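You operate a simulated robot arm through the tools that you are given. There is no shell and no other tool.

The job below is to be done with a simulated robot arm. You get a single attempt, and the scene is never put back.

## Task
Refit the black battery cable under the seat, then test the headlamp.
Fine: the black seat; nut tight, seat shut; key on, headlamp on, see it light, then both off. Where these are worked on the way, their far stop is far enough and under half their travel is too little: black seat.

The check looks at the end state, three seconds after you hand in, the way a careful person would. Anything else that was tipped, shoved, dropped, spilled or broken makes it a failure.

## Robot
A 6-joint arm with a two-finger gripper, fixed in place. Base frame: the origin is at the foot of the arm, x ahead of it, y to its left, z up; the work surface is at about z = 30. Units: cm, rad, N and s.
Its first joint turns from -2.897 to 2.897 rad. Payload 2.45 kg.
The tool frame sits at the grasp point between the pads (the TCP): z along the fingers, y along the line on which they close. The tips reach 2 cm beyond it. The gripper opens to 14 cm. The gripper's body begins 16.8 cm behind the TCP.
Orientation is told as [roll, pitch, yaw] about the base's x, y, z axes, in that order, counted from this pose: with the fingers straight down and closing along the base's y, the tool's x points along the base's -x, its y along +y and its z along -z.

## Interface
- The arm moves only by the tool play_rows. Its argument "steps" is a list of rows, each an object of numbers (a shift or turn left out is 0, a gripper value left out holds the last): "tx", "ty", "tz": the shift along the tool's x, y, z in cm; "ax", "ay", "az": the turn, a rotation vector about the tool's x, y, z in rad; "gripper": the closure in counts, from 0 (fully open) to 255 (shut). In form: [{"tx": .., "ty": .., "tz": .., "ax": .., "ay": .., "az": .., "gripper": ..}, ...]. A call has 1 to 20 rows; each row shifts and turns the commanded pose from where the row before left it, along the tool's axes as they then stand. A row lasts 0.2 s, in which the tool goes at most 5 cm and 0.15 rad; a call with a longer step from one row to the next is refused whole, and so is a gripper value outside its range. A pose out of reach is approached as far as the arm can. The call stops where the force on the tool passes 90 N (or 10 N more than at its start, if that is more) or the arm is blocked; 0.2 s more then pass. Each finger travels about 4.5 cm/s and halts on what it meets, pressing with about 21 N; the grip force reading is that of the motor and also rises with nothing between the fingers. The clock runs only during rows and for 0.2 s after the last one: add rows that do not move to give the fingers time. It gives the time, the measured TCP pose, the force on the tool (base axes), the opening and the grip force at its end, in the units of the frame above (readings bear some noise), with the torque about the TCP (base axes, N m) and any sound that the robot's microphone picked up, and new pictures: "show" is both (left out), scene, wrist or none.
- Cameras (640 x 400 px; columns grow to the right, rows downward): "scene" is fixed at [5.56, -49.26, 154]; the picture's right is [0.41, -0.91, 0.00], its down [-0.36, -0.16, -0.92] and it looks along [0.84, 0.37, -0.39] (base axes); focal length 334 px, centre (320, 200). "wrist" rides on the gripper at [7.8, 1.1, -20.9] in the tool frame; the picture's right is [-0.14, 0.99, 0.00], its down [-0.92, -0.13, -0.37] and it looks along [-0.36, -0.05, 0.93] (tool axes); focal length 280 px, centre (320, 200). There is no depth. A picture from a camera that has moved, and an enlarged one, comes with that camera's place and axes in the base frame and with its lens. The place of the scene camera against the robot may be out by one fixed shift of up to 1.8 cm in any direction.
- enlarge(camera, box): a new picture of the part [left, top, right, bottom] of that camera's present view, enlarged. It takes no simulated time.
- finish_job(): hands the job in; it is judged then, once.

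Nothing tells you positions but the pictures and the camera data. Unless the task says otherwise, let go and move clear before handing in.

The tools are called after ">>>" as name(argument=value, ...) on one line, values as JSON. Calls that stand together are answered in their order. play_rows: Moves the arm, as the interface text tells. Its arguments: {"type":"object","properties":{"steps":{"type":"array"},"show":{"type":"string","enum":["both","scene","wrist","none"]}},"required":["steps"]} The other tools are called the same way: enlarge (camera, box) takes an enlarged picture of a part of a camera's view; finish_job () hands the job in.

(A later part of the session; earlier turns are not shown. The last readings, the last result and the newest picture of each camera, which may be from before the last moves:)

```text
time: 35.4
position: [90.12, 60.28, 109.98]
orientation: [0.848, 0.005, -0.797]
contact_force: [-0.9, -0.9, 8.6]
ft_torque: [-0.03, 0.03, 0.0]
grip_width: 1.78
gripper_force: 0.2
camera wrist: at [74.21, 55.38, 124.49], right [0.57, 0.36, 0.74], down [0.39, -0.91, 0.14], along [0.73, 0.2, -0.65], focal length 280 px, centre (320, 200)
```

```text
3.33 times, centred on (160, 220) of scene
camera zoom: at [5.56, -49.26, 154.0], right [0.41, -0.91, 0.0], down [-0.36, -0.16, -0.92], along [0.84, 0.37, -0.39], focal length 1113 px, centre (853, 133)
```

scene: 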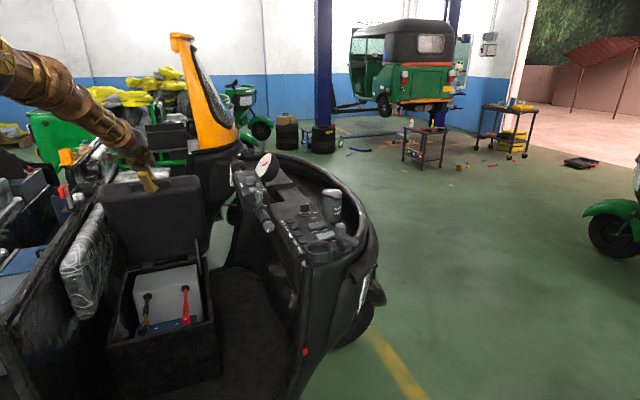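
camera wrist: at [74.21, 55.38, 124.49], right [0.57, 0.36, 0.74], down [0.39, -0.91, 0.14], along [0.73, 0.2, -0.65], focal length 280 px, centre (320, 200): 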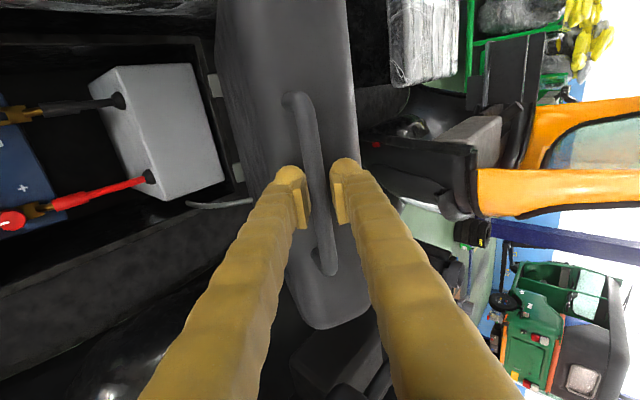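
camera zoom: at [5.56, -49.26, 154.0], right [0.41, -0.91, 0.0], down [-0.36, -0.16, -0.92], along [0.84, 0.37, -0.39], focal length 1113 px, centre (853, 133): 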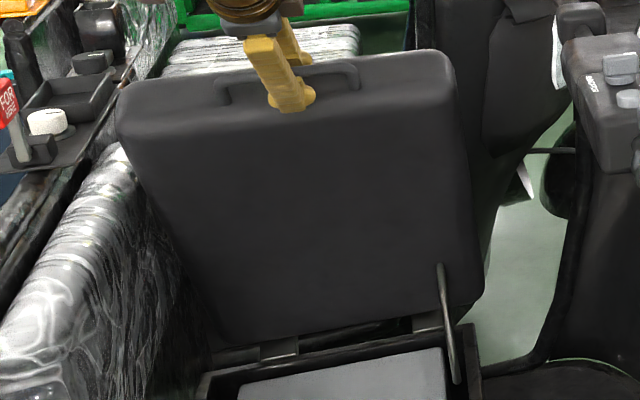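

>>> play_rows(steps=[{"gripper": 190}, {}, {}], show="both")

>>> enlarge(camera="wrist", box=[200, 60, 420, 290])

```text
time: 36.2
position: [90.17, 60.27, 110.12]
orientation: [0.849, 0.004, -0.797]
contact_force: [-10.3, -8.0, 31.5]
ft_torque: [-0.24, 0.41, -0.02]
grip_width: 2.52
gripper_force: 0.0
camera wrist: at [74.18, 55.35, 124.59], right [0.57, 0.36, 0.74], down [0.39, -0.91, 0.14], along [0.73, 0.2, -0.65], focal length 280 px, centre (320, 200)
```

scene: 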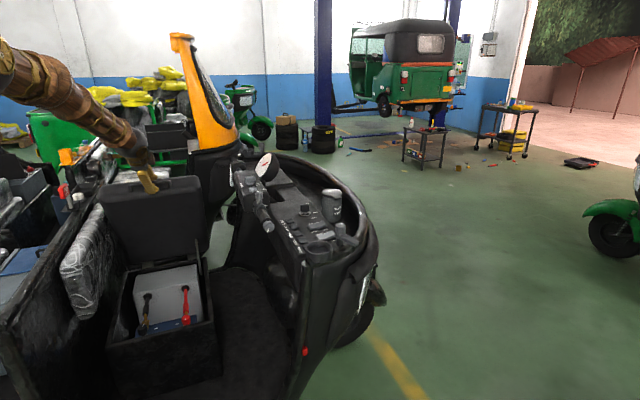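
wrist: 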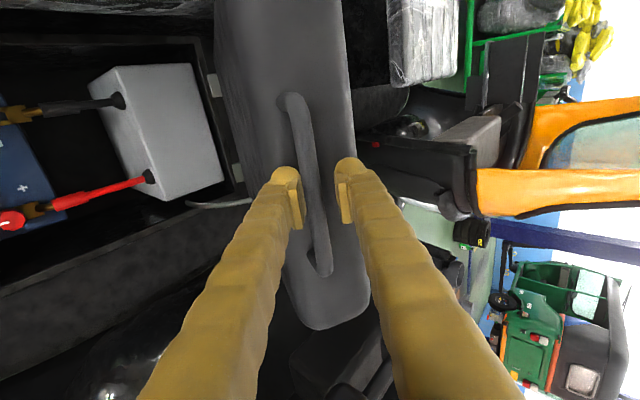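

```text
1.74 times, centred on (310, 175) of wrist
camera zoom: at [74.18, 55.35, 124.59], right [0.57, 0.36, 0.74], down [0.39, -0.91, 0.14], along [0.73, 0.2, -0.65], focal length 488 px, centre (337, 244)
```

zoom: 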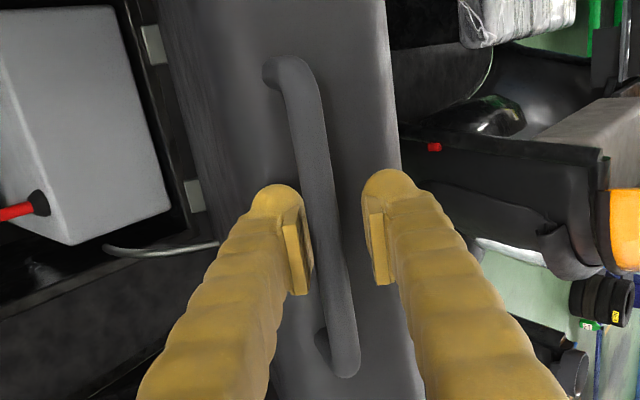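

The lower finger's tip is pressing on the lid face as it opens. I'll back out a little along the fingers before opening further.

>>> play_rows(steps=[{"gripper": 218}, {"tz": -0.5}, {"tz": -0.5}, {"gripper": 200}, {}, {}], show="wrist")

>>> enlarge(camera="wrist", box=[200, 60, 420, 290])

```text
time: 37.6
position: [89.62, 59.8, 110.44]
orientation: [0.848, 0.004, -0.797]
contact_force: [-0.1, 0.0, -0.7]
ft_torque: [0.03, 0.0, 0.02]
grip_width: 3.04
gripper_force: 0.1
camera wrist: at [73.62, 54.87, 125.09], right [0.57, 0.36, 0.74], down [0.39, -0.91, 0.14], along [0.73, 0.2, -0.66], focal length 280 px, centre (320, 200)
```

wrist: 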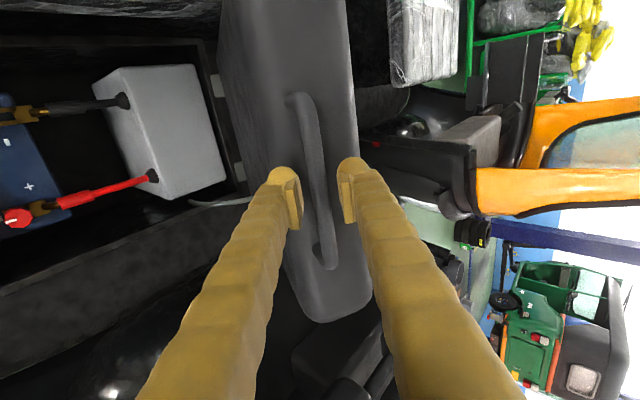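

```text
1.74 times, centred on (310, 175) of wrist
camera zoom: at [73.62, 54.87, 125.09], right [0.57, 0.36, 0.74], down [0.39, -0.91, 0.14], along [0.73, 0.2, -0.66], focal length 488 px, centre (337, 244)
```

zoom: 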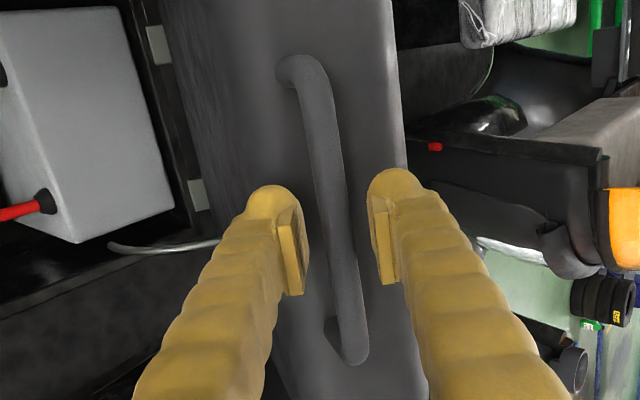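

The lid is holding by itself, with zero force and the bar free between the fingers. I'll back straight out.

>>> play_rows(steps=[{"tz": -1}, {"tz": -1.5}, {"tz": -2}, {"tz": -3}, {"tz": -3}, {"tz": -3}, {}])

>>> enlarge(camera="scene", box=[90, 250, 230, 380])

>>> enlarge(camera="wrist", box=[0, 30, 240, 250])

```text
time: 39.2
position: [82.34, 52.79, 119.47]
orientation: [0.846, 0.003, -0.798]
contact_force: [1.0, -0.5, 0.4]
ft_torque: [0.01, 0.01, 0.01]
grip_width: 3.01
gripper_force: 0.1
camera wrist: at [66.4, 47.98, 134.05], right [0.57, 0.36, 0.74], down [0.39, -0.91, 0.14], along [0.73, 0.2, -0.66], focal length 280 px, centre (320, 200)
```

scene: 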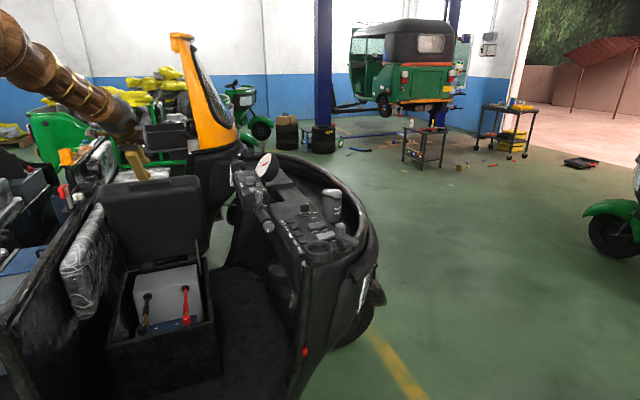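
wrist: 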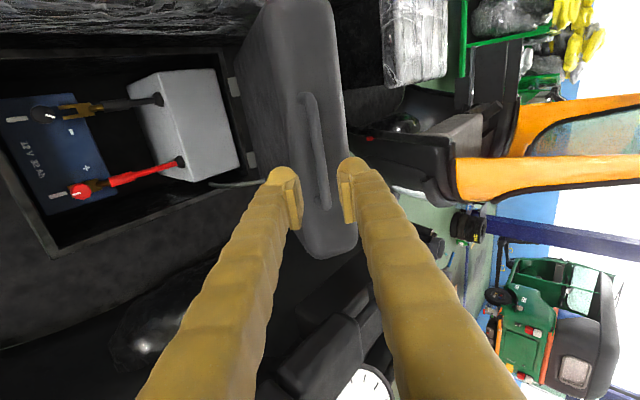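

```text
3.08 times, centred on (160, 315) of scene
camera zoom: at [5.56, -49.26, 154.0], right [0.41, -0.91, 0.0], down [-0.36, -0.16, -0.92], along [0.84, 0.37, -0.39], focal length 1027 px, centre (812, -154)
```

zoom: 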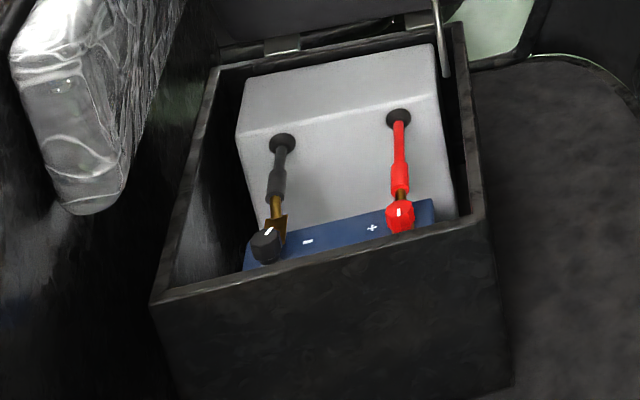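

```text
1.82 times, centred on (120, 140) of wrist
camera zoom: at [66.4, 47.98, 134.05], right [0.57, 0.36, 0.74], down [0.39, -0.91, 0.14], along [0.73, 0.2, -0.66], focal length 510 px, centre (684, 309)
```

zoom: 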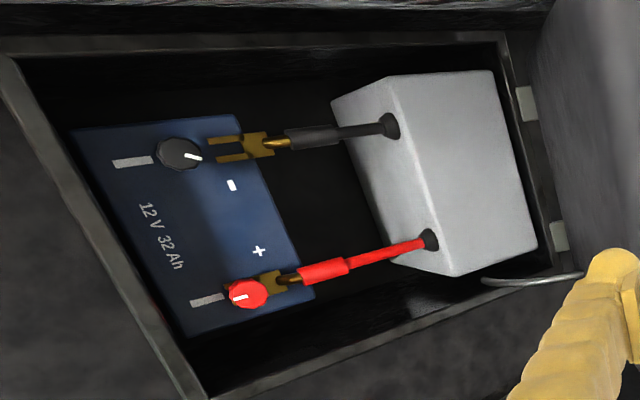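

Now it's clear. The black cable ends in a brass fork that sits behind its post, and the black knob's white mark points away from the silver bar; the red one, fitted, points to its bar. I'll go above the black terminal with the tool vertical for a close look.

>>> play_rows(steps=[{"ax": 0.141}, {"ax": 0.141}, {"ax": 0.141}, {"ax": 0.141}, {"ax": 0.141}, {"ax": 0.141}, {"tx": 0.52, "ty": -0.934, "tz": 3.95}, {"tx": 0.52, "ty": -0.934, "tz": 3.95}, {"tx": 0.52, "ty": -0.934, "tz": 3.95}, {"tx": 0.52, "ty": -0.934, "tz": 3.95}, {"tx": 0.52, "ty": -0.934, "tz": 3.95}, {"tx": 0.52, "ty": -0.934, "tz": 3.95}, {"tx": 0.52, "ty": -0.934, "tz": 3.95}, {"tx": 0.52, "ty": -0.934, "tz": 3.95}, {"tx": 0.52, "ty": -0.934, "tz": 3.95}, {"tx": 0.52, "ty": -0.934, "tz": 3.95}])

>>> enlarge(camera="wrist", box=[200, 50, 440, 210])

```text
time: 42.6
position: [71.9, 50.06, 79.82]
orientation: [0.001, 0.003, -0.798]
contact_force: [-1.1, 0.1, -0.6]
ft_torque: [0.02, 0.01, 0.0]
grip_width: 3.02
gripper_force: 0.0
camera wrist: at [67.41, 56.43, 100.72], right [0.81, 0.59, 0.0], down [0.55, -0.75, 0.36], along [0.22, -0.29, -0.93], focal length 280 px, centre (320, 200)
```

scene: 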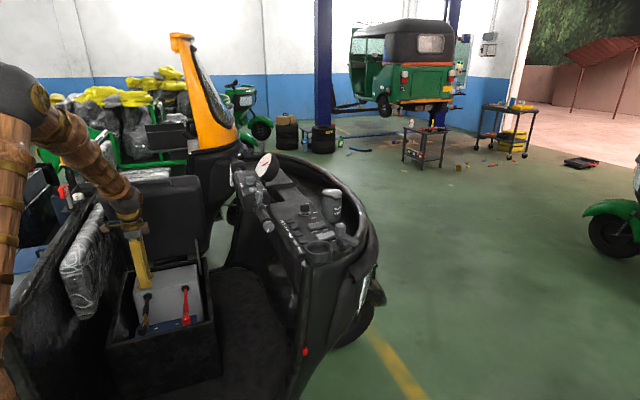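
wrist: 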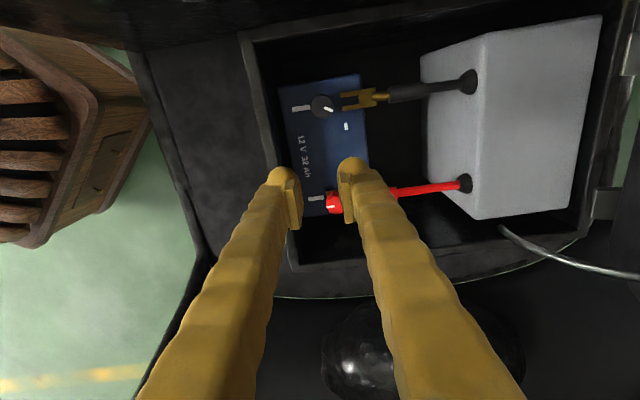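

```text
2.50 times, centred on (320, 130) of wrist
camera zoom: at [67.41, 56.43, 100.72], right [0.81, 0.59, 0.0], down [0.55, -0.75, 0.36], along [0.22, -0.29, -0.93], focal length 701 px, centre (320, 375)
```

zoom: 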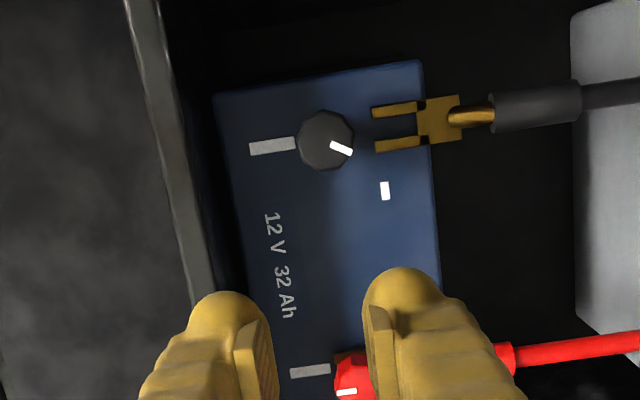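

The geometry is clear: the fork sits about 5 cm behind its post and must slide forward under the knob. I'll turn the gripper 90°, lean it back, and hover over the cable's black sleeve at about (78.5, 64.2, 55).

>>> play_rows(steps=[{"az": -0.1428, "gripper": 146}, {"az": -0.1428}, {"az": -0.1428}, {"az": -0.1428}, {"az": -0.1428}, {"az": -0.1428}, {"az": -0.1428}, {"az": -0.1428}, {"az": -0.1428}, {"az": -0.1428}, {"az": -0.1428}, {"ay": -0.125}, {"ay": -0.125}, {"tx": -2.0, "ty": 0.955, "tz": 3.42}, {"tx": -2.0, "ty": 0.955, "tz": 3.42}, {"tx": -2.0, "ty": 0.955, "tz": 3.42}, {"ax": -0.12}, {}])

>>> enlarge(camera="wrist", box=[200, 50, 440, 250])

```text
time: 46.4
position: [76.04, 57.88, 71.36]
orientation: [0.125, -0.249, 0.774]
contact_force: [0.6, -0.5, 0.2]
ft_torque: [-0.02, 0.01, -0.01]
grip_width: 6.0
gripper_force: 0.0
camera wrist: at [68.12, 47.9, 89.56], right [-0.61, 0.78, 0.15], down [0.7, 0.44, 0.57], along [0.37, 0.45, -0.81], focal length 280 px, centre (320, 200)
```

scene: 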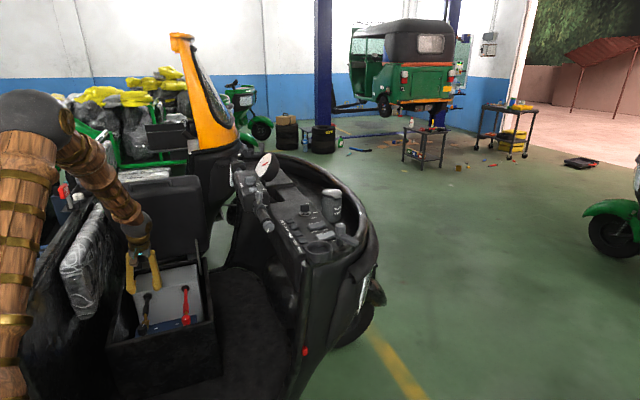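
wrist: 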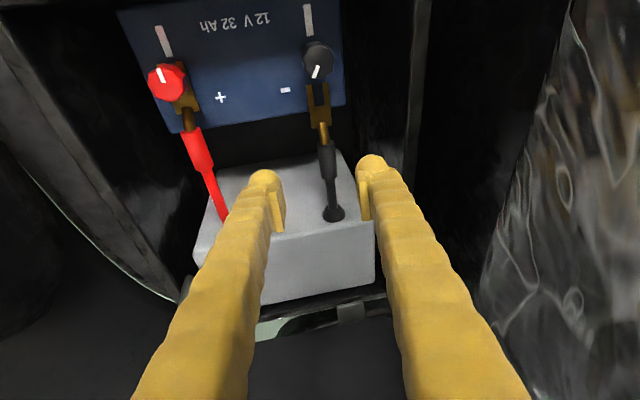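

```text
2.00 times, centred on (320, 150) of wrist
camera zoom: at [68.12, 47.9, 89.56], right [-0.61, 0.78, 0.15], down [0.7, 0.44, 0.57], along [0.37, 0.45, -0.81], focal length 561 px, centre (320, 300)
```

zoom: 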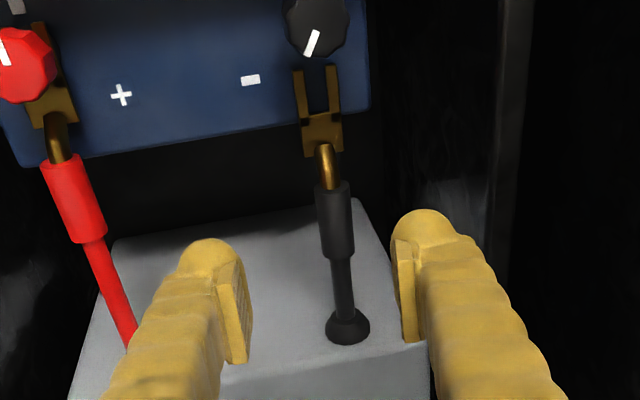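

The view from the front matches my estimates (sleeve centre about (78.2, 63.9, 55)). I'll descend to straddle the sleeve.

>>> play_rows(steps=[{"tx": -0.204, "ty": 0.073, "tz": 2.57}, {"tx": -0.204, "ty": 0.073, "tz": 2.57}, {"tx": -0.204, "ty": 0.073, "tz": 2.57}, {"tx": -0.204, "ty": 0.073, "tz": 2.57}, {"tx": -0.204, "ty": 0.073, "tz": 2.57}, {}])

>>> enlarge(camera="wrist", box=[220, 30, 440, 230])

>>> enlarge(camera="scene", box=[90, 200, 230, 350])

```text
time: 47.8
position: [77.9, 62.14, 59.37]
orientation: [0.124, -0.249, 0.77]
contact_force: [0.3, 0.3, -0.3]
ft_torque: [-0.03, -0.01, -0.02]
grip_width: 5.98
gripper_force: 0.1
camera wrist: at [69.81, 52.2, 77.47], right [-0.61, 0.78, 0.15], down [0.7, 0.44, 0.57], along [0.37, 0.45, -0.81], focal length 280 px, centre (320, 200)
```

scene: 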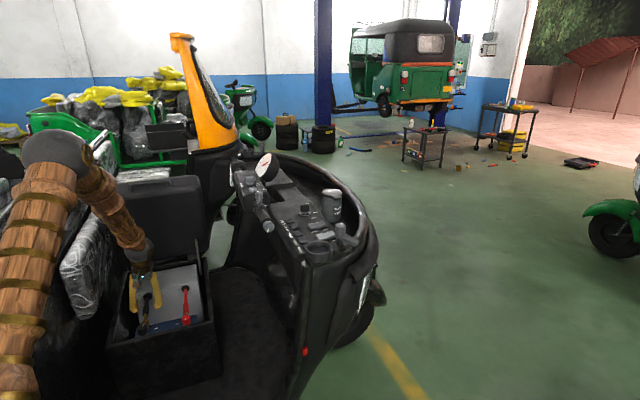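
wrist: 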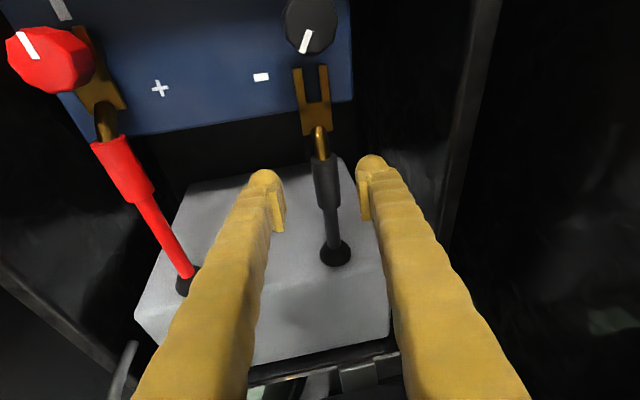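

```text
2.00 times, centred on (330, 130) of wrist
camera zoom: at [69.81, 52.2, 77.47], right [-0.61, 0.78, 0.15], down [0.7, 0.44, 0.57], along [0.37, 0.45, -0.81], focal length 561 px, centre (300, 340)
```

zoom: 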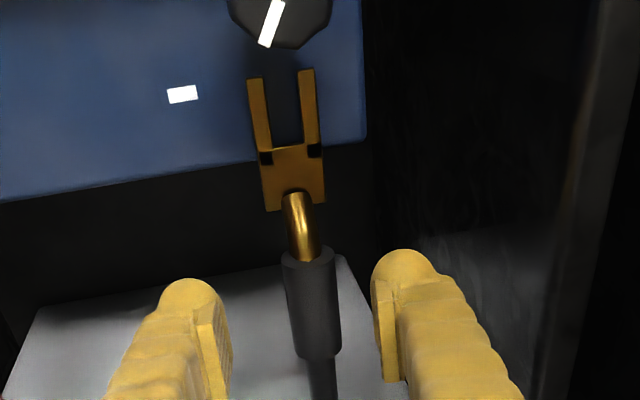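

```text
2.67 times, centred on (160, 275) of scene
camera zoom: at [5.56, -49.26, 154.0], right [0.41, -0.91, 0.0], down [-0.36, -0.16, -0.92], along [0.84, 0.37, -0.39], focal length 890 px, centre (747, 0)
```

zoom: 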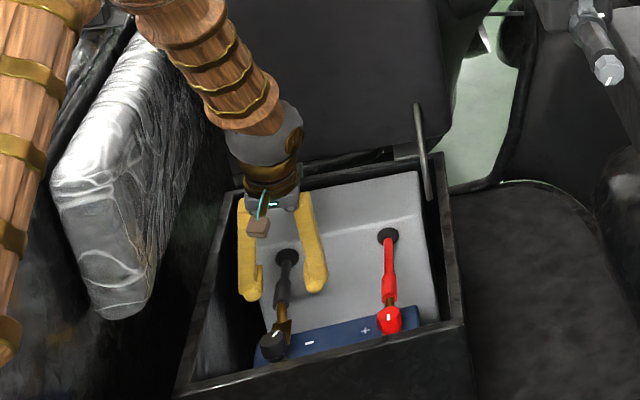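

The sleeve is centred between the fingers. I'll go down the last 5 cm, then close.

>>> play_rows(steps=[{"tx": -0.15, "ty": 0.17, "tz": 1.25}, {"tx": -0.15, "ty": 0.17, "tz": 1.25}, {"tx": -0.15, "ty": 0.16, "tz": 1.25}, {"tz": 1.25}, {}], show="wrist")

>>> enlarge(camera="wrist", box=[220, 30, 440, 230])

```text
time: 49.0
position: [77.89, 64.28, 54.75]
orientation: [0.126, -0.25, 0.771]
contact_force: [0.4, -0.2, 0.3]
ft_torque: [-0.01, 0.01, -0.04]
grip_width: 5.96
gripper_force: 0.1
camera wrist: at [69.95, 54.31, 72.99], right [-0.61, 0.78, 0.15], down [0.7, 0.44, 0.57], along [0.37, 0.45, -0.81], focal length 280 px, centre (320, 200)
```

wrist: 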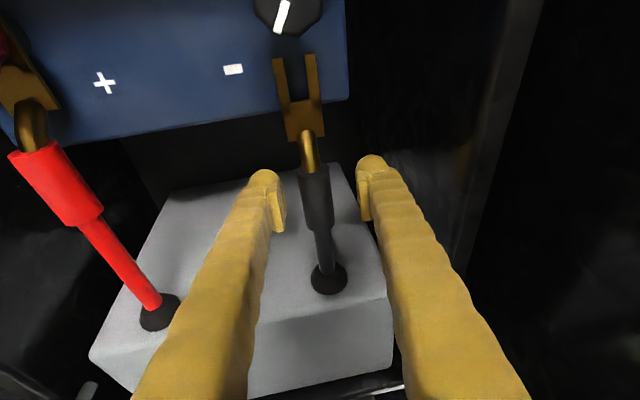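

```text
2.00 times, centred on (330, 130) of wrist
camera zoom: at [69.95, 54.31, 72.99], right [-0.61, 0.78, 0.15], down [0.7, 0.44, 0.57], along [0.37, 0.45, -0.81], focal length 561 px, centre (300, 340)
```

zoom: 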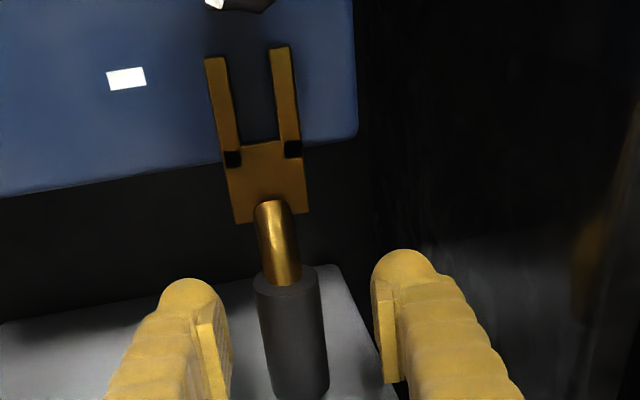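

>>> play_rows(steps=[{"ty": -0.4}, {"gripper": 205}, {}, {}], show="wrist")

>>> enlarge(camera="wrist", box=[220, 30, 440, 230])

```text
time: 50.0
position: [78.24, 63.89, 54.87]
orientation: [0.124, -0.249, 0.773]
contact_force: [0.6, -0.2, -0.2]
ft_torque: [0.03, -0.02, -0.01]
grip_width: 2.77
gripper_force: 0.1
camera wrist: at [70.29, 53.96, 72.98], right [-0.61, 0.78, 0.15], down [0.7, 0.44, 0.57], along [0.37, 0.45, -0.81], focal length 280 px, centre (320, 200)
```

wrist: 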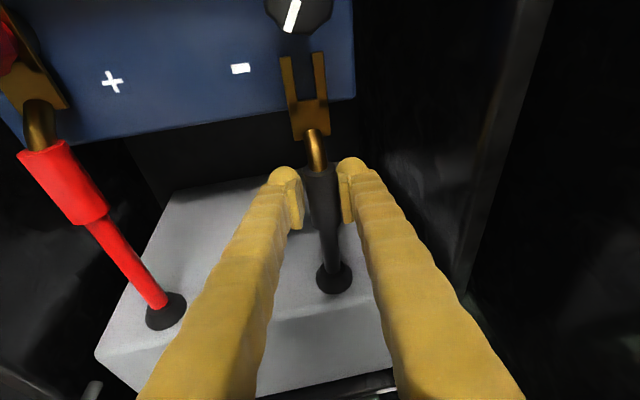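

```text
2.00 times, centred on (330, 130) of wrist
camera zoom: at [70.29, 53.96, 72.98], right [-0.61, 0.78, 0.15], down [0.7, 0.44, 0.57], along [0.37, 0.45, -0.81], focal length 561 px, centre (300, 340)
```

zoom: 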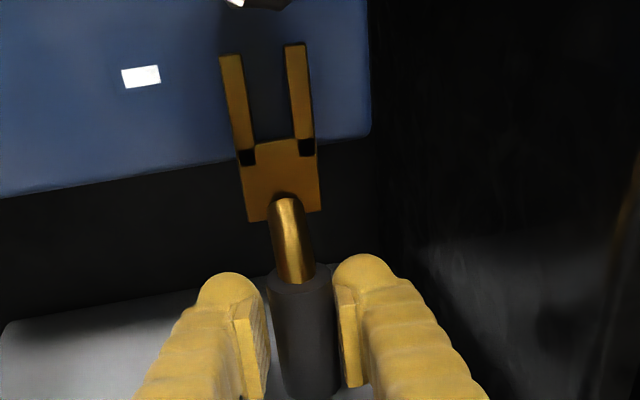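

Nicely centred. I'll close on the sleeve.

>>> play_rows(steps=[{"gripper": 255}, {}, {}], show="none")

```text
time: 50.8
position: [78.17, 64.09, 54.85]
orientation: [0.124, -0.25, 0.774]
contact_force: [-37.2, 38.4, 7.1]
ft_torque: [-0.42, -0.17, -1.48]
grip_width: 1.95
gripper_force: 44.4
```

>>> play_rows(steps=[{"ty": 0.2}, {"ty": 0.1}, {}], show="none")

```text
time: 51.6
position: [78.22, 64.16, 54.85]
orientation: [0.125, -0.25, 0.771]
contact_force: [-15.0, 14.1, 1.2]
ft_torque: [-0.19, -0.04, -1.42]
grip_width: 1.92
gripper_force: 44.3
```

>>> play_rows(steps=[{"ty": 0.1, "az": 0.04}, {"tx": 0.48, "ty": 0.02, "tz": -0.12}, {"tx": 0.48, "ty": 0.02, "tz": -0.12}, {}], show="wrist")

```text
time: 52.6
position: [77.48, 63.37, 54.82]
orientation: [0.136, -0.246, 0.73]
contact_force: [21.0, -20.9, -3.0]
ft_torque: [0.37, -0.06, 1.6]
grip_width: 1.97
gripper_force: 44.9
camera wrist: at [69.22, 53.75, 73.04], right [-0.58, 0.8, 0.16], down [0.72, 0.41, 0.56], along [0.38, 0.44, -0.81], focal length 280 px, centre (320, 200)
```

wrist: 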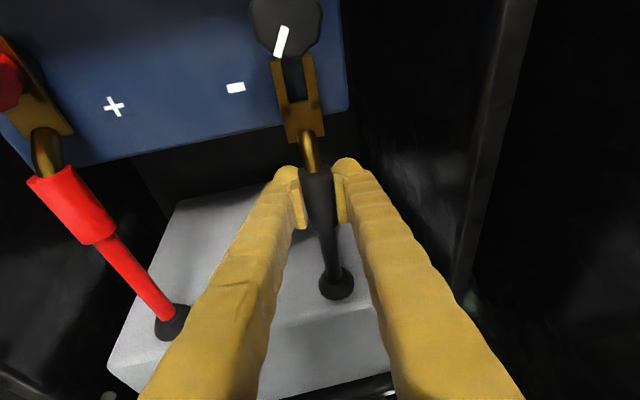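

The fork follows. I'll trim the yaw and continue pulling it forward under the knob.

>>> play_rows(steps=[{"ty": -0.12, "az": -0.02}, {"tx": 0.48, "ty": 0.02, "tz": -0.12}, {"tx": 0.48, "ty": 0.02, "tz": -0.12}, {"tx": 0.48, "ty": 0.02, "tz": -0.12}, {}], show="wrist")

>>> enlarge(camera="wrist", box=[200, 0, 420, 200])

```text
time: 53.8
position: [76.4, 62.48, 54.84]
orientation: [0.129, -0.25, 0.751]
contact_force: [32.1, -32.3, 1.0]
ft_torque: [0.42, 0.02, 0.19]
grip_width: 1.94
gripper_force: 44.2
camera wrist: at [68.3, 52.6, 72.99], right [-0.6, 0.79, 0.16], down [0.71, 0.42, 0.57], along [0.38, 0.45, -0.81], focal length 280 px, centre (320, 200)
```

wrist: 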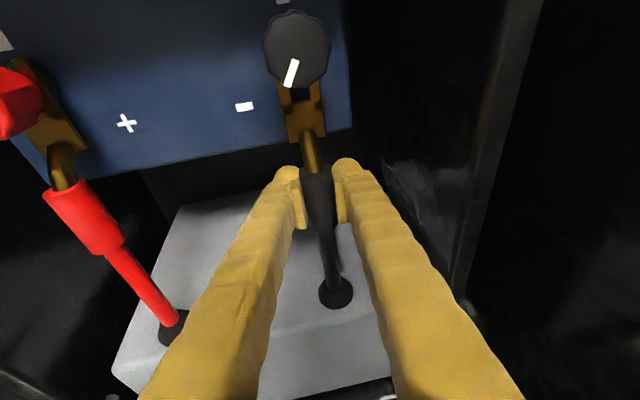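

```text
2.00 times, centred on (310, 100) of wrist
camera zoom: at [68.3, 52.6, 72.99], right [-0.6, 0.79, 0.16], down [0.71, 0.42, 0.57], along [0.38, 0.45, -0.81], focal length 561 px, centre (340, 400)
```

zoom: 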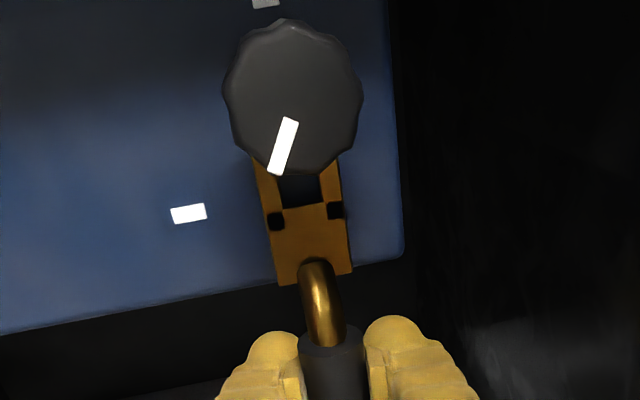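

>>> play_rows(steps=[{"ty": -0.25}, {"tx": 0.48, "ty": -0.02, "tz": -0.12}, {"tx": 0.48, "ty": -0.02, "tz": -0.12}, {}], show="wrist")

>>> enlarge(camera="wrist", box=[200, 0, 420, 200])

```text
time: 54.8
position: [75.83, 61.81, 54.74]
orientation: [0.131, -0.248, 0.753]
contact_force: [-0.2, 1.3, 8.8]
ft_torque: [0.01, -0.04, 0.15]
grip_width: 1.92
gripper_force: 43.8
camera wrist: at [67.69, 51.91, 73.01], right [-0.6, 0.79, 0.16], down [0.71, 0.42, 0.56], along [0.38, 0.45, -0.81], focal length 280 px, centre (320, 200)
```

wrist: 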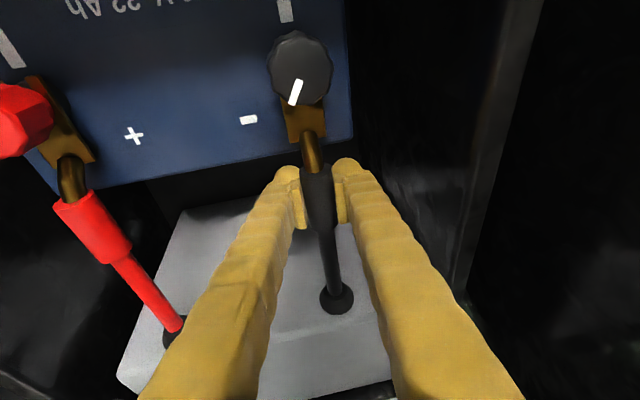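

```text
2.00 times, centred on (310, 100) of wrist
camera zoom: at [67.69, 51.91, 73.01], right [-0.6, 0.79, 0.16], down [0.71, 0.42, 0.56], along [0.38, 0.45, -0.81], focal length 561 px, centre (340, 400)
```

zoom: 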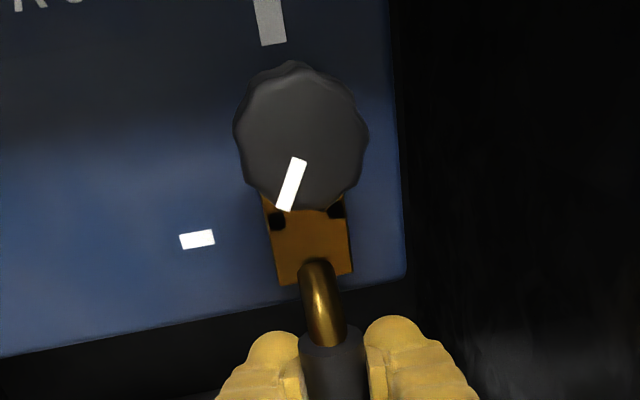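

>>> play_rows(steps=[{"tx": 0.48, "ty": -0.02, "tz": -0.12}, {"tx": 0.48, "ty": -0.02, "tz": -0.12}, {}], show="wrist")

>>> enlarge(camera="wrist", box=[200, 0, 420, 200])

```text
time: 55.6
position: [74.89, 60.93, 54.94]
orientation: [0.132, -0.248, 0.751]
contact_force: [-24.1, 24.8, 3.5]
ft_torque: [-0.02, -0.35, 0.13]
grip_width: 1.94
gripper_force: 44.0
camera wrist: at [66.88, 51.08, 73.02], right [-0.6, 0.79, 0.16], down [0.71, 0.43, 0.56], along [0.38, 0.45, -0.81], focal length 280 px, centre (320, 200)
```

wrist: 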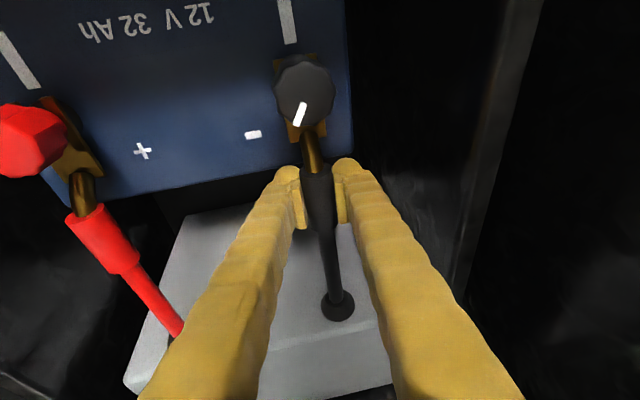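

```text
2.00 times, centred on (310, 100) of wrist
camera zoom: at [66.88, 51.08, 73.02], right [-0.6, 0.79, 0.16], down [0.71, 0.43, 0.56], along [0.38, 0.45, -0.81], focal length 561 px, centre (340, 400)
```

zoom: 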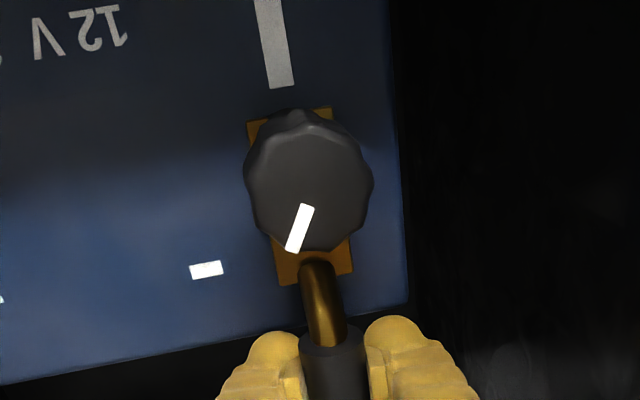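

The prong tips now emerge in front of the knob, much like the red one. I'll pull a bit further to find the seat stop.

>>> play_rows(steps=[{"ty": 0.2}, {"tx": 0.29, "tz": -0.07}, {"tx": 0.29, "tz": -0.07}, {}], show="wrist")

>>> enlarge(camera="wrist", box=[200, 0, 420, 200])

```text
time: 56.6
position: [74.54, 60.59, 54.81]
orientation: [0.13, -0.248, 0.751]
contact_force: [6.6, 43.3, -17.5]
ft_torque: [-0.34, 0.0, 0.25]
grip_width: 1.93
gripper_force: 44.9
camera wrist: at [66.52, 50.78, 73.07], right [-0.6, 0.79, 0.16], down [0.71, 0.42, 0.57], along [0.38, 0.45, -0.81], focal length 280 px, centre (320, 200)
```

wrist: 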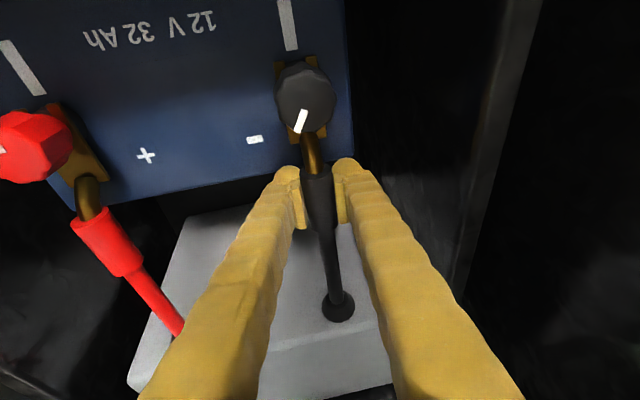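

```text
2.00 times, centred on (310, 100) of wrist
camera zoom: at [66.52, 50.78, 73.07], right [-0.6, 0.79, 0.16], down [0.71, 0.42, 0.57], along [0.38, 0.45, -0.81], focal length 561 px, centre (340, 400)
```

zoom: 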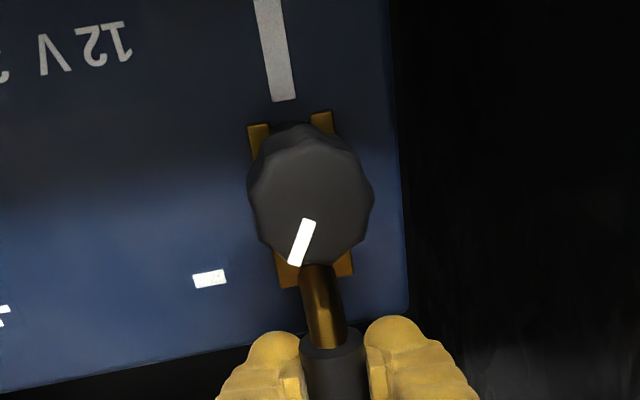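

A resisting force of about 34 N now shows: the fork is at the post. One more small push to confirm the stop.

>>> play_rows(steps=[{"tx": 0.2, "ty": 0.1, "tz": -0.05}, {}], show="none")

```text
time: 57.2
position: [74.5, 60.47, 55.07]
orientation: [0.128, -0.25, 0.752]
contact_force: [27.7, 29.6, -4.2]
ft_torque: [-0.1, 0.08, 0.38]
grip_width: 1.92
gripper_force: 44.7
```

It's seated. I'll relax, open and retreat up along the fingers.

>>> play_rows(steps=[{"tx": -0.2}, {"gripper": 175}, {}, {"tz": -1.5}, {"tz": -2.5}, {"tz": -3}, {"tz": -3}, {"tz": -3}, {}])

>>> enlarge(camera="wrist", box=[200, 0, 420, 200])

```text
time: 59.2
position: [73.51, 57.09, 67.27]
orientation: [0.127, -0.247, 0.75]
contact_force: [0.0, 0.1, 0.2]
ft_torque: [-0.01, -0.02, 0.0]
grip_width: 4.43
gripper_force: 0.0
camera wrist: at [65.47, 47.28, 85.51], right [-0.6, 0.79, 0.16], down [0.71, 0.42, 0.56], along [0.38, 0.45, -0.81], focal length 280 px, centre (320, 200)
```

scene: 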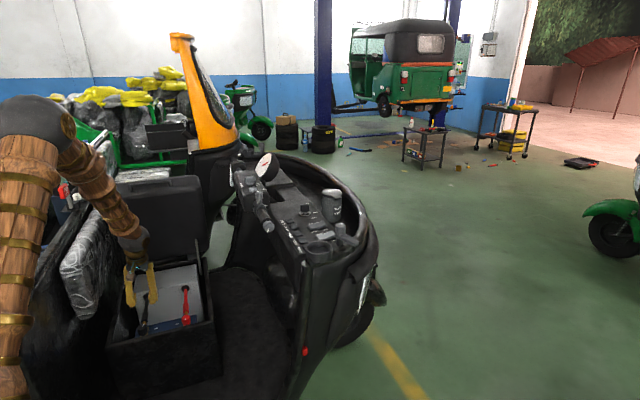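
wrist: 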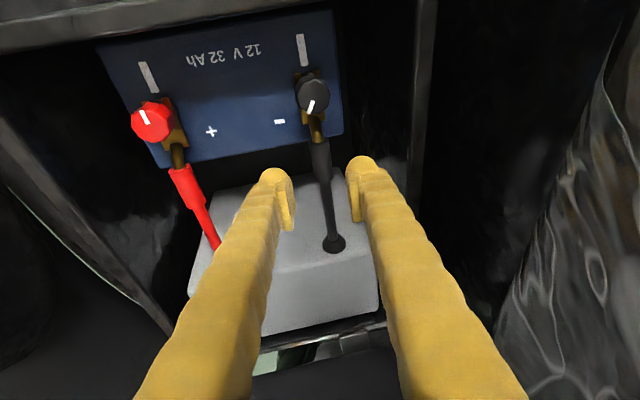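

```text
2.00 times, centred on (310, 100) of wrist
camera zoom: at [65.47, 47.28, 85.51], right [-0.6, 0.79, 0.16], down [0.71, 0.42, 0.56], along [0.38, 0.45, -0.81], focal length 561 px, centre (340, 400)
```

zoom: 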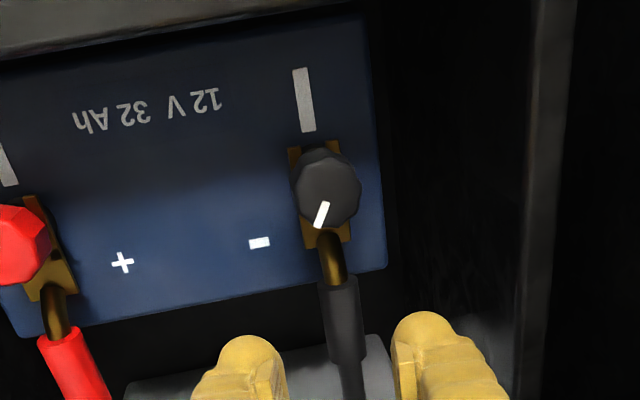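

The fork stays seated. Next is the knob: axis at about (69.2, 55.0), top at z 56.3, battery top at z about 52. I'll bring the tool vertical over it, with the fingers across the cable direction and yaw wound back, ready for clockwise strokes.

>>> play_rows(steps=[{"ax": 0.127}, {"ay": 0.1235}, {"ay": 0.1235}, {"tx": 2.29, "ty": 0.7}, {"tx": 2.29, "ty": 0.71}, {"az": -0.1325}, {"az": -0.1325}, {"az": -0.1325}, {"az": -0.1325}, {}])

>>> enlarge(camera="wrist", box=[220, 100, 420, 260])

```text
time: 61.4
position: [69.08, 55.16, 67.49]
orientation: [0.001, -0.003, 1.283]
contact_force: [-0.6, -0.2, 0.1]
ft_torque: [0.0, -0.02, -0.02]
grip_width: 4.41
gripper_force: 0.0
camera wrist: at [65.94, 47.95, 88.18], right [-0.91, 0.41, 0.0], down [0.38, 0.85, 0.37], along [0.15, 0.34, -0.93], focal length 280 px, centre (320, 200)
```

scene: 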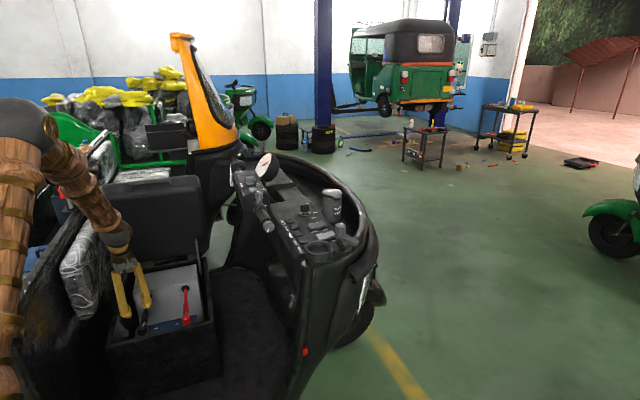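
wrist: 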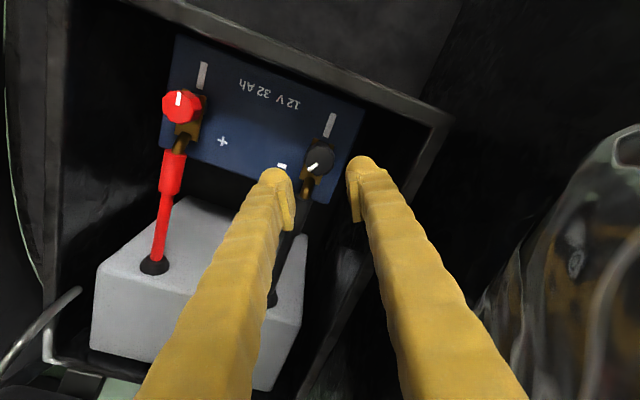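

```text
2.50 times, centred on (320, 180) of wrist
camera zoom: at [65.94, 47.95, 88.18], right [-0.91, 0.41, 0.0], down [0.38, 0.85, 0.37], along [0.15, 0.34, -0.93], focal length 701 px, centre (320, 250)
```

zoom: 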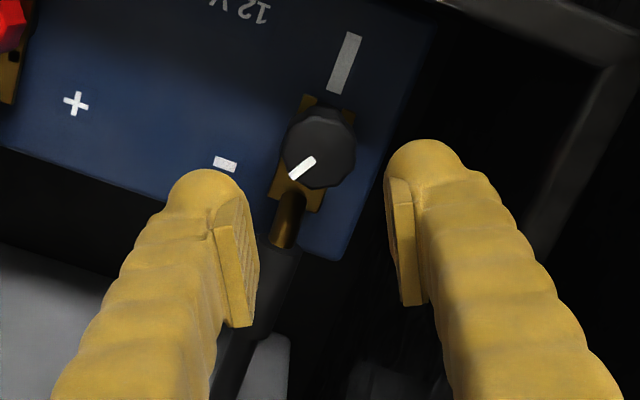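

About 150° clockwise is needed to bring the mark to the silver bar. I'll descend around the knob.

>>> play_rows(steps=[{"tx": 0.07, "ty": -0.12, "tz": 2.5}, {"tz": 2.5}, {"tz": 2.5}, {"tz": 1.5}, {}], show="wrist")

>>> enlarge(camera="wrist", box=[220, 100, 420, 260])

```text
time: 62.6
position: [69.0, 54.89, 58.37]
orientation: [0.002, -0.002, 1.283]
contact_force: [0.8, -0.1, -0.3]
ft_torque: [0.02, -0.01, -0.03]
grip_width: 4.43
gripper_force: 0.1
camera wrist: at [65.93, 47.66, 79.15], right [-0.91, 0.41, 0.0], down [0.39, 0.85, 0.37], along [0.15, 0.34, -0.93], focal length 280 px, centre (320, 200)
```

wrist: 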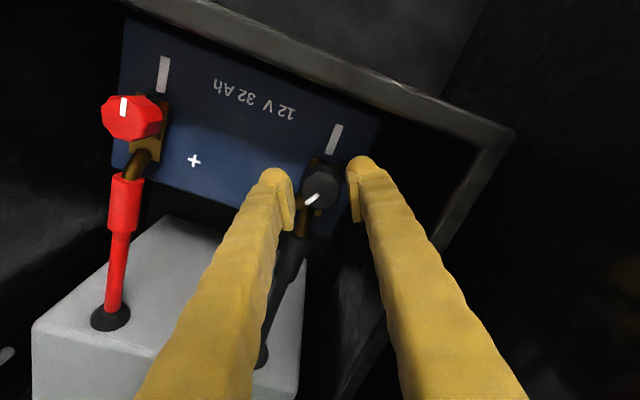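

```text
2.50 times, centred on (320, 180) of wrist
camera zoom: at [65.93, 47.66, 79.15], right [-0.91, 0.41, 0.0], down [0.39, 0.85, 0.37], along [0.15, 0.34, -0.93], focal length 701 px, centre (320, 250)
```

zoom: 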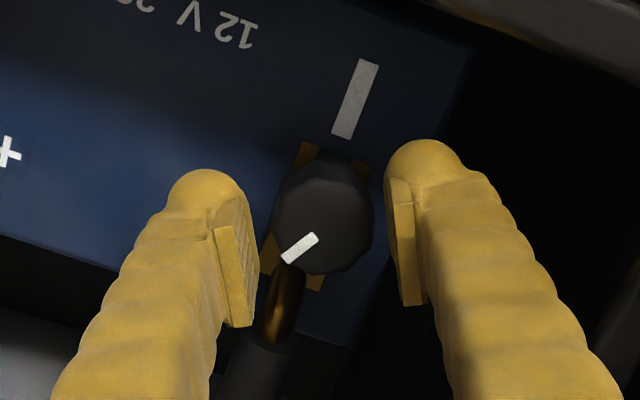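

To keep the left finger clear of the cable crimp, I'll reduce the yaw slightly, then go down to grip.

>>> play_rows(steps=[{"az": 0.1}, {"az": 0.1}, {"tz": 1.0}, {"tz": 1.0}, {"tz": 0.7}, {}], show="wrist")

>>> enlarge(camera="wrist", box=[220, 100, 420, 260])

```text
time: 64.0
position: [69.02, 54.94, 55.8]
orientation: [0.002, -0.001, 1.081]
contact_force: [0.0, -0.2, 0.3]
ft_torque: [-0.01, 0.0, 0.03]
grip_width: 4.4
gripper_force: 0.0
camera wrist: at [64.45, 48.56, 76.51], right [-0.81, 0.59, 0.0], down [0.55, 0.75, 0.37], along [0.22, 0.3, -0.93], focal length 280 px, centre (320, 200)
```

wrist: 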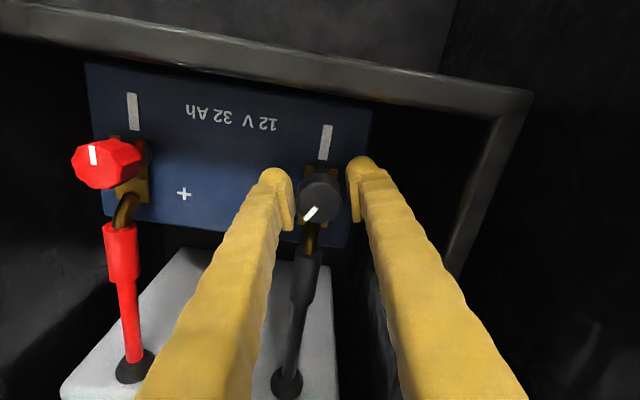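

```text
2.50 times, centred on (320, 180) of wrist
camera zoom: at [64.45, 48.56, 76.51], right [-0.81, 0.59, 0.0], down [0.55, 0.75, 0.37], along [0.22, 0.3, -0.93], focal length 701 px, centre (320, 250)
```

zoom: 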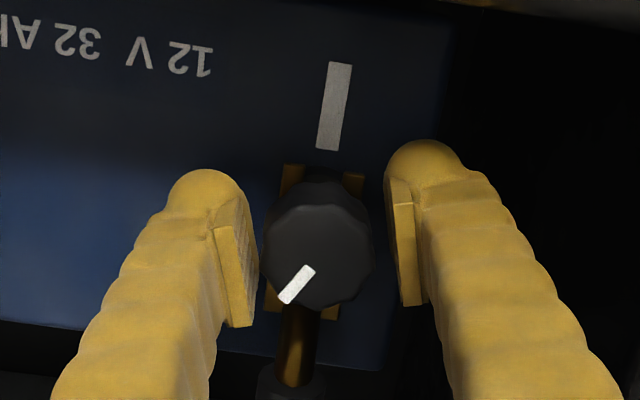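

>>> play_rows(steps=[{"tx": -0.36, "ty": -0.16}, {"gripper": 255}, {}, {}, {}], show="wrist")

>>> enlarge(camera="wrist", box=[220, 100, 420, 260])

```text
time: 65.2
position: [69.28, 55.24, 55.86]
orientation: [0.002, -0.002, 1.082]
contact_force: [-17.4, 10.8, 3.2]
ft_torque: [0.08, 0.21, -0.09]
grip_width: 3.25
gripper_force: 44.9
camera wrist: at [64.71, 48.88, 76.54], right [-0.81, 0.59, 0.0], down [0.55, 0.75, 0.37], along [0.21, 0.3, -0.93], focal length 280 px, centre (320, 200)
```

wrist: 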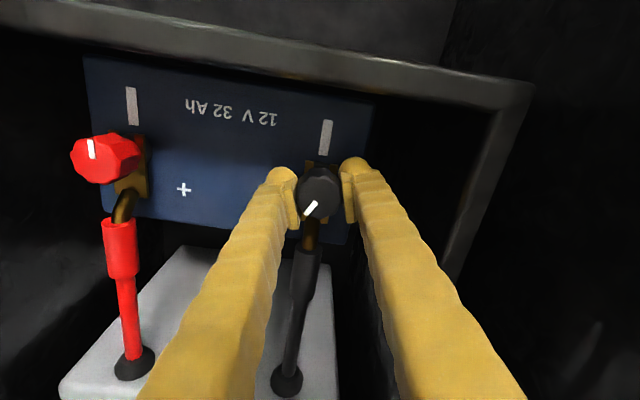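

```text
2.50 times, centred on (320, 180) of wrist
camera zoom: at [64.71, 48.88, 76.54], right [-0.81, 0.59, 0.0], down [0.55, 0.75, 0.37], along [0.21, 0.3, -0.93], focal length 701 px, centre (320, 250)
```

zoom: 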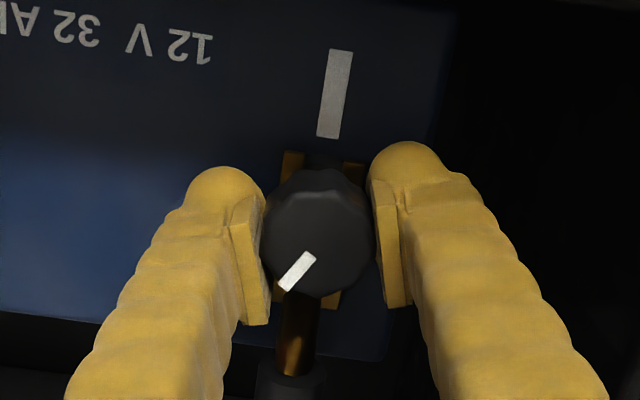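

The knob is gripped (3.25 cm). I'll try the first clockwise turn.

>>> play_rows(steps=[{"az": 0.08}, {"az": 0.08}, {"az": 0.08}, {}], show="wrist")

>>> enlarge(camera="wrist", box=[220, 100, 420, 260])

```text
time: 66.2
position: [69.31, 55.22, 55.83]
orientation: [0.003, -0.002, 0.841]
contact_force: [-26.5, 4.7, 18.3]
ft_torque: [0.0, 0.39, -0.13]
grip_width: 3.27
gripper_force: 44.9
camera wrist: at [63.42, 50.09, 76.53], right [-0.65, 0.76, 0.0], down [0.71, 0.6, 0.37], along [0.28, 0.24, -0.93], focal length 280 px, centre (320, 200)
```

wrist: 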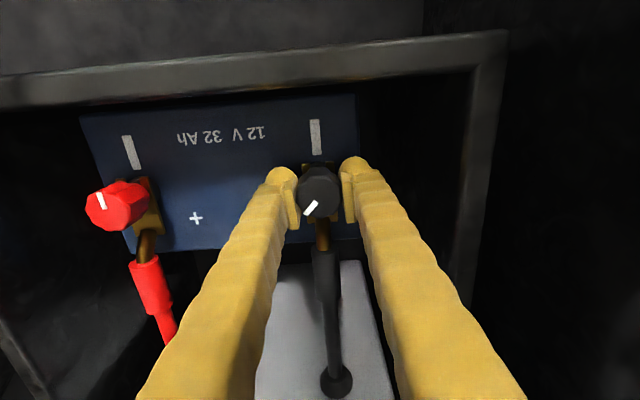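

```text
2.50 times, centred on (320, 180) of wrist
camera zoom: at [63.42, 50.09, 76.53], right [-0.65, 0.76, 0.0], down [0.71, 0.6, 0.37], along [0.28, 0.24, -0.93], focal length 701 px, centre (320, 250)
```

zoom: 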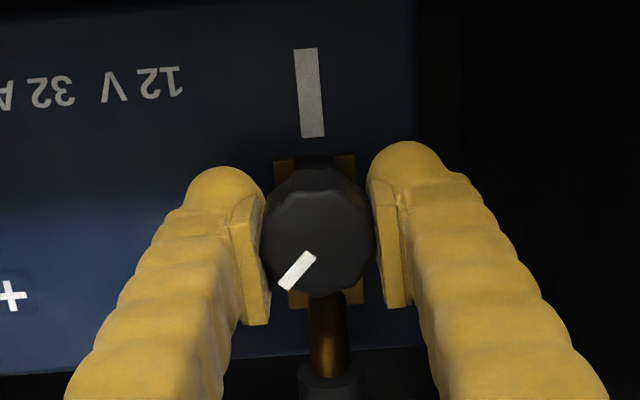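

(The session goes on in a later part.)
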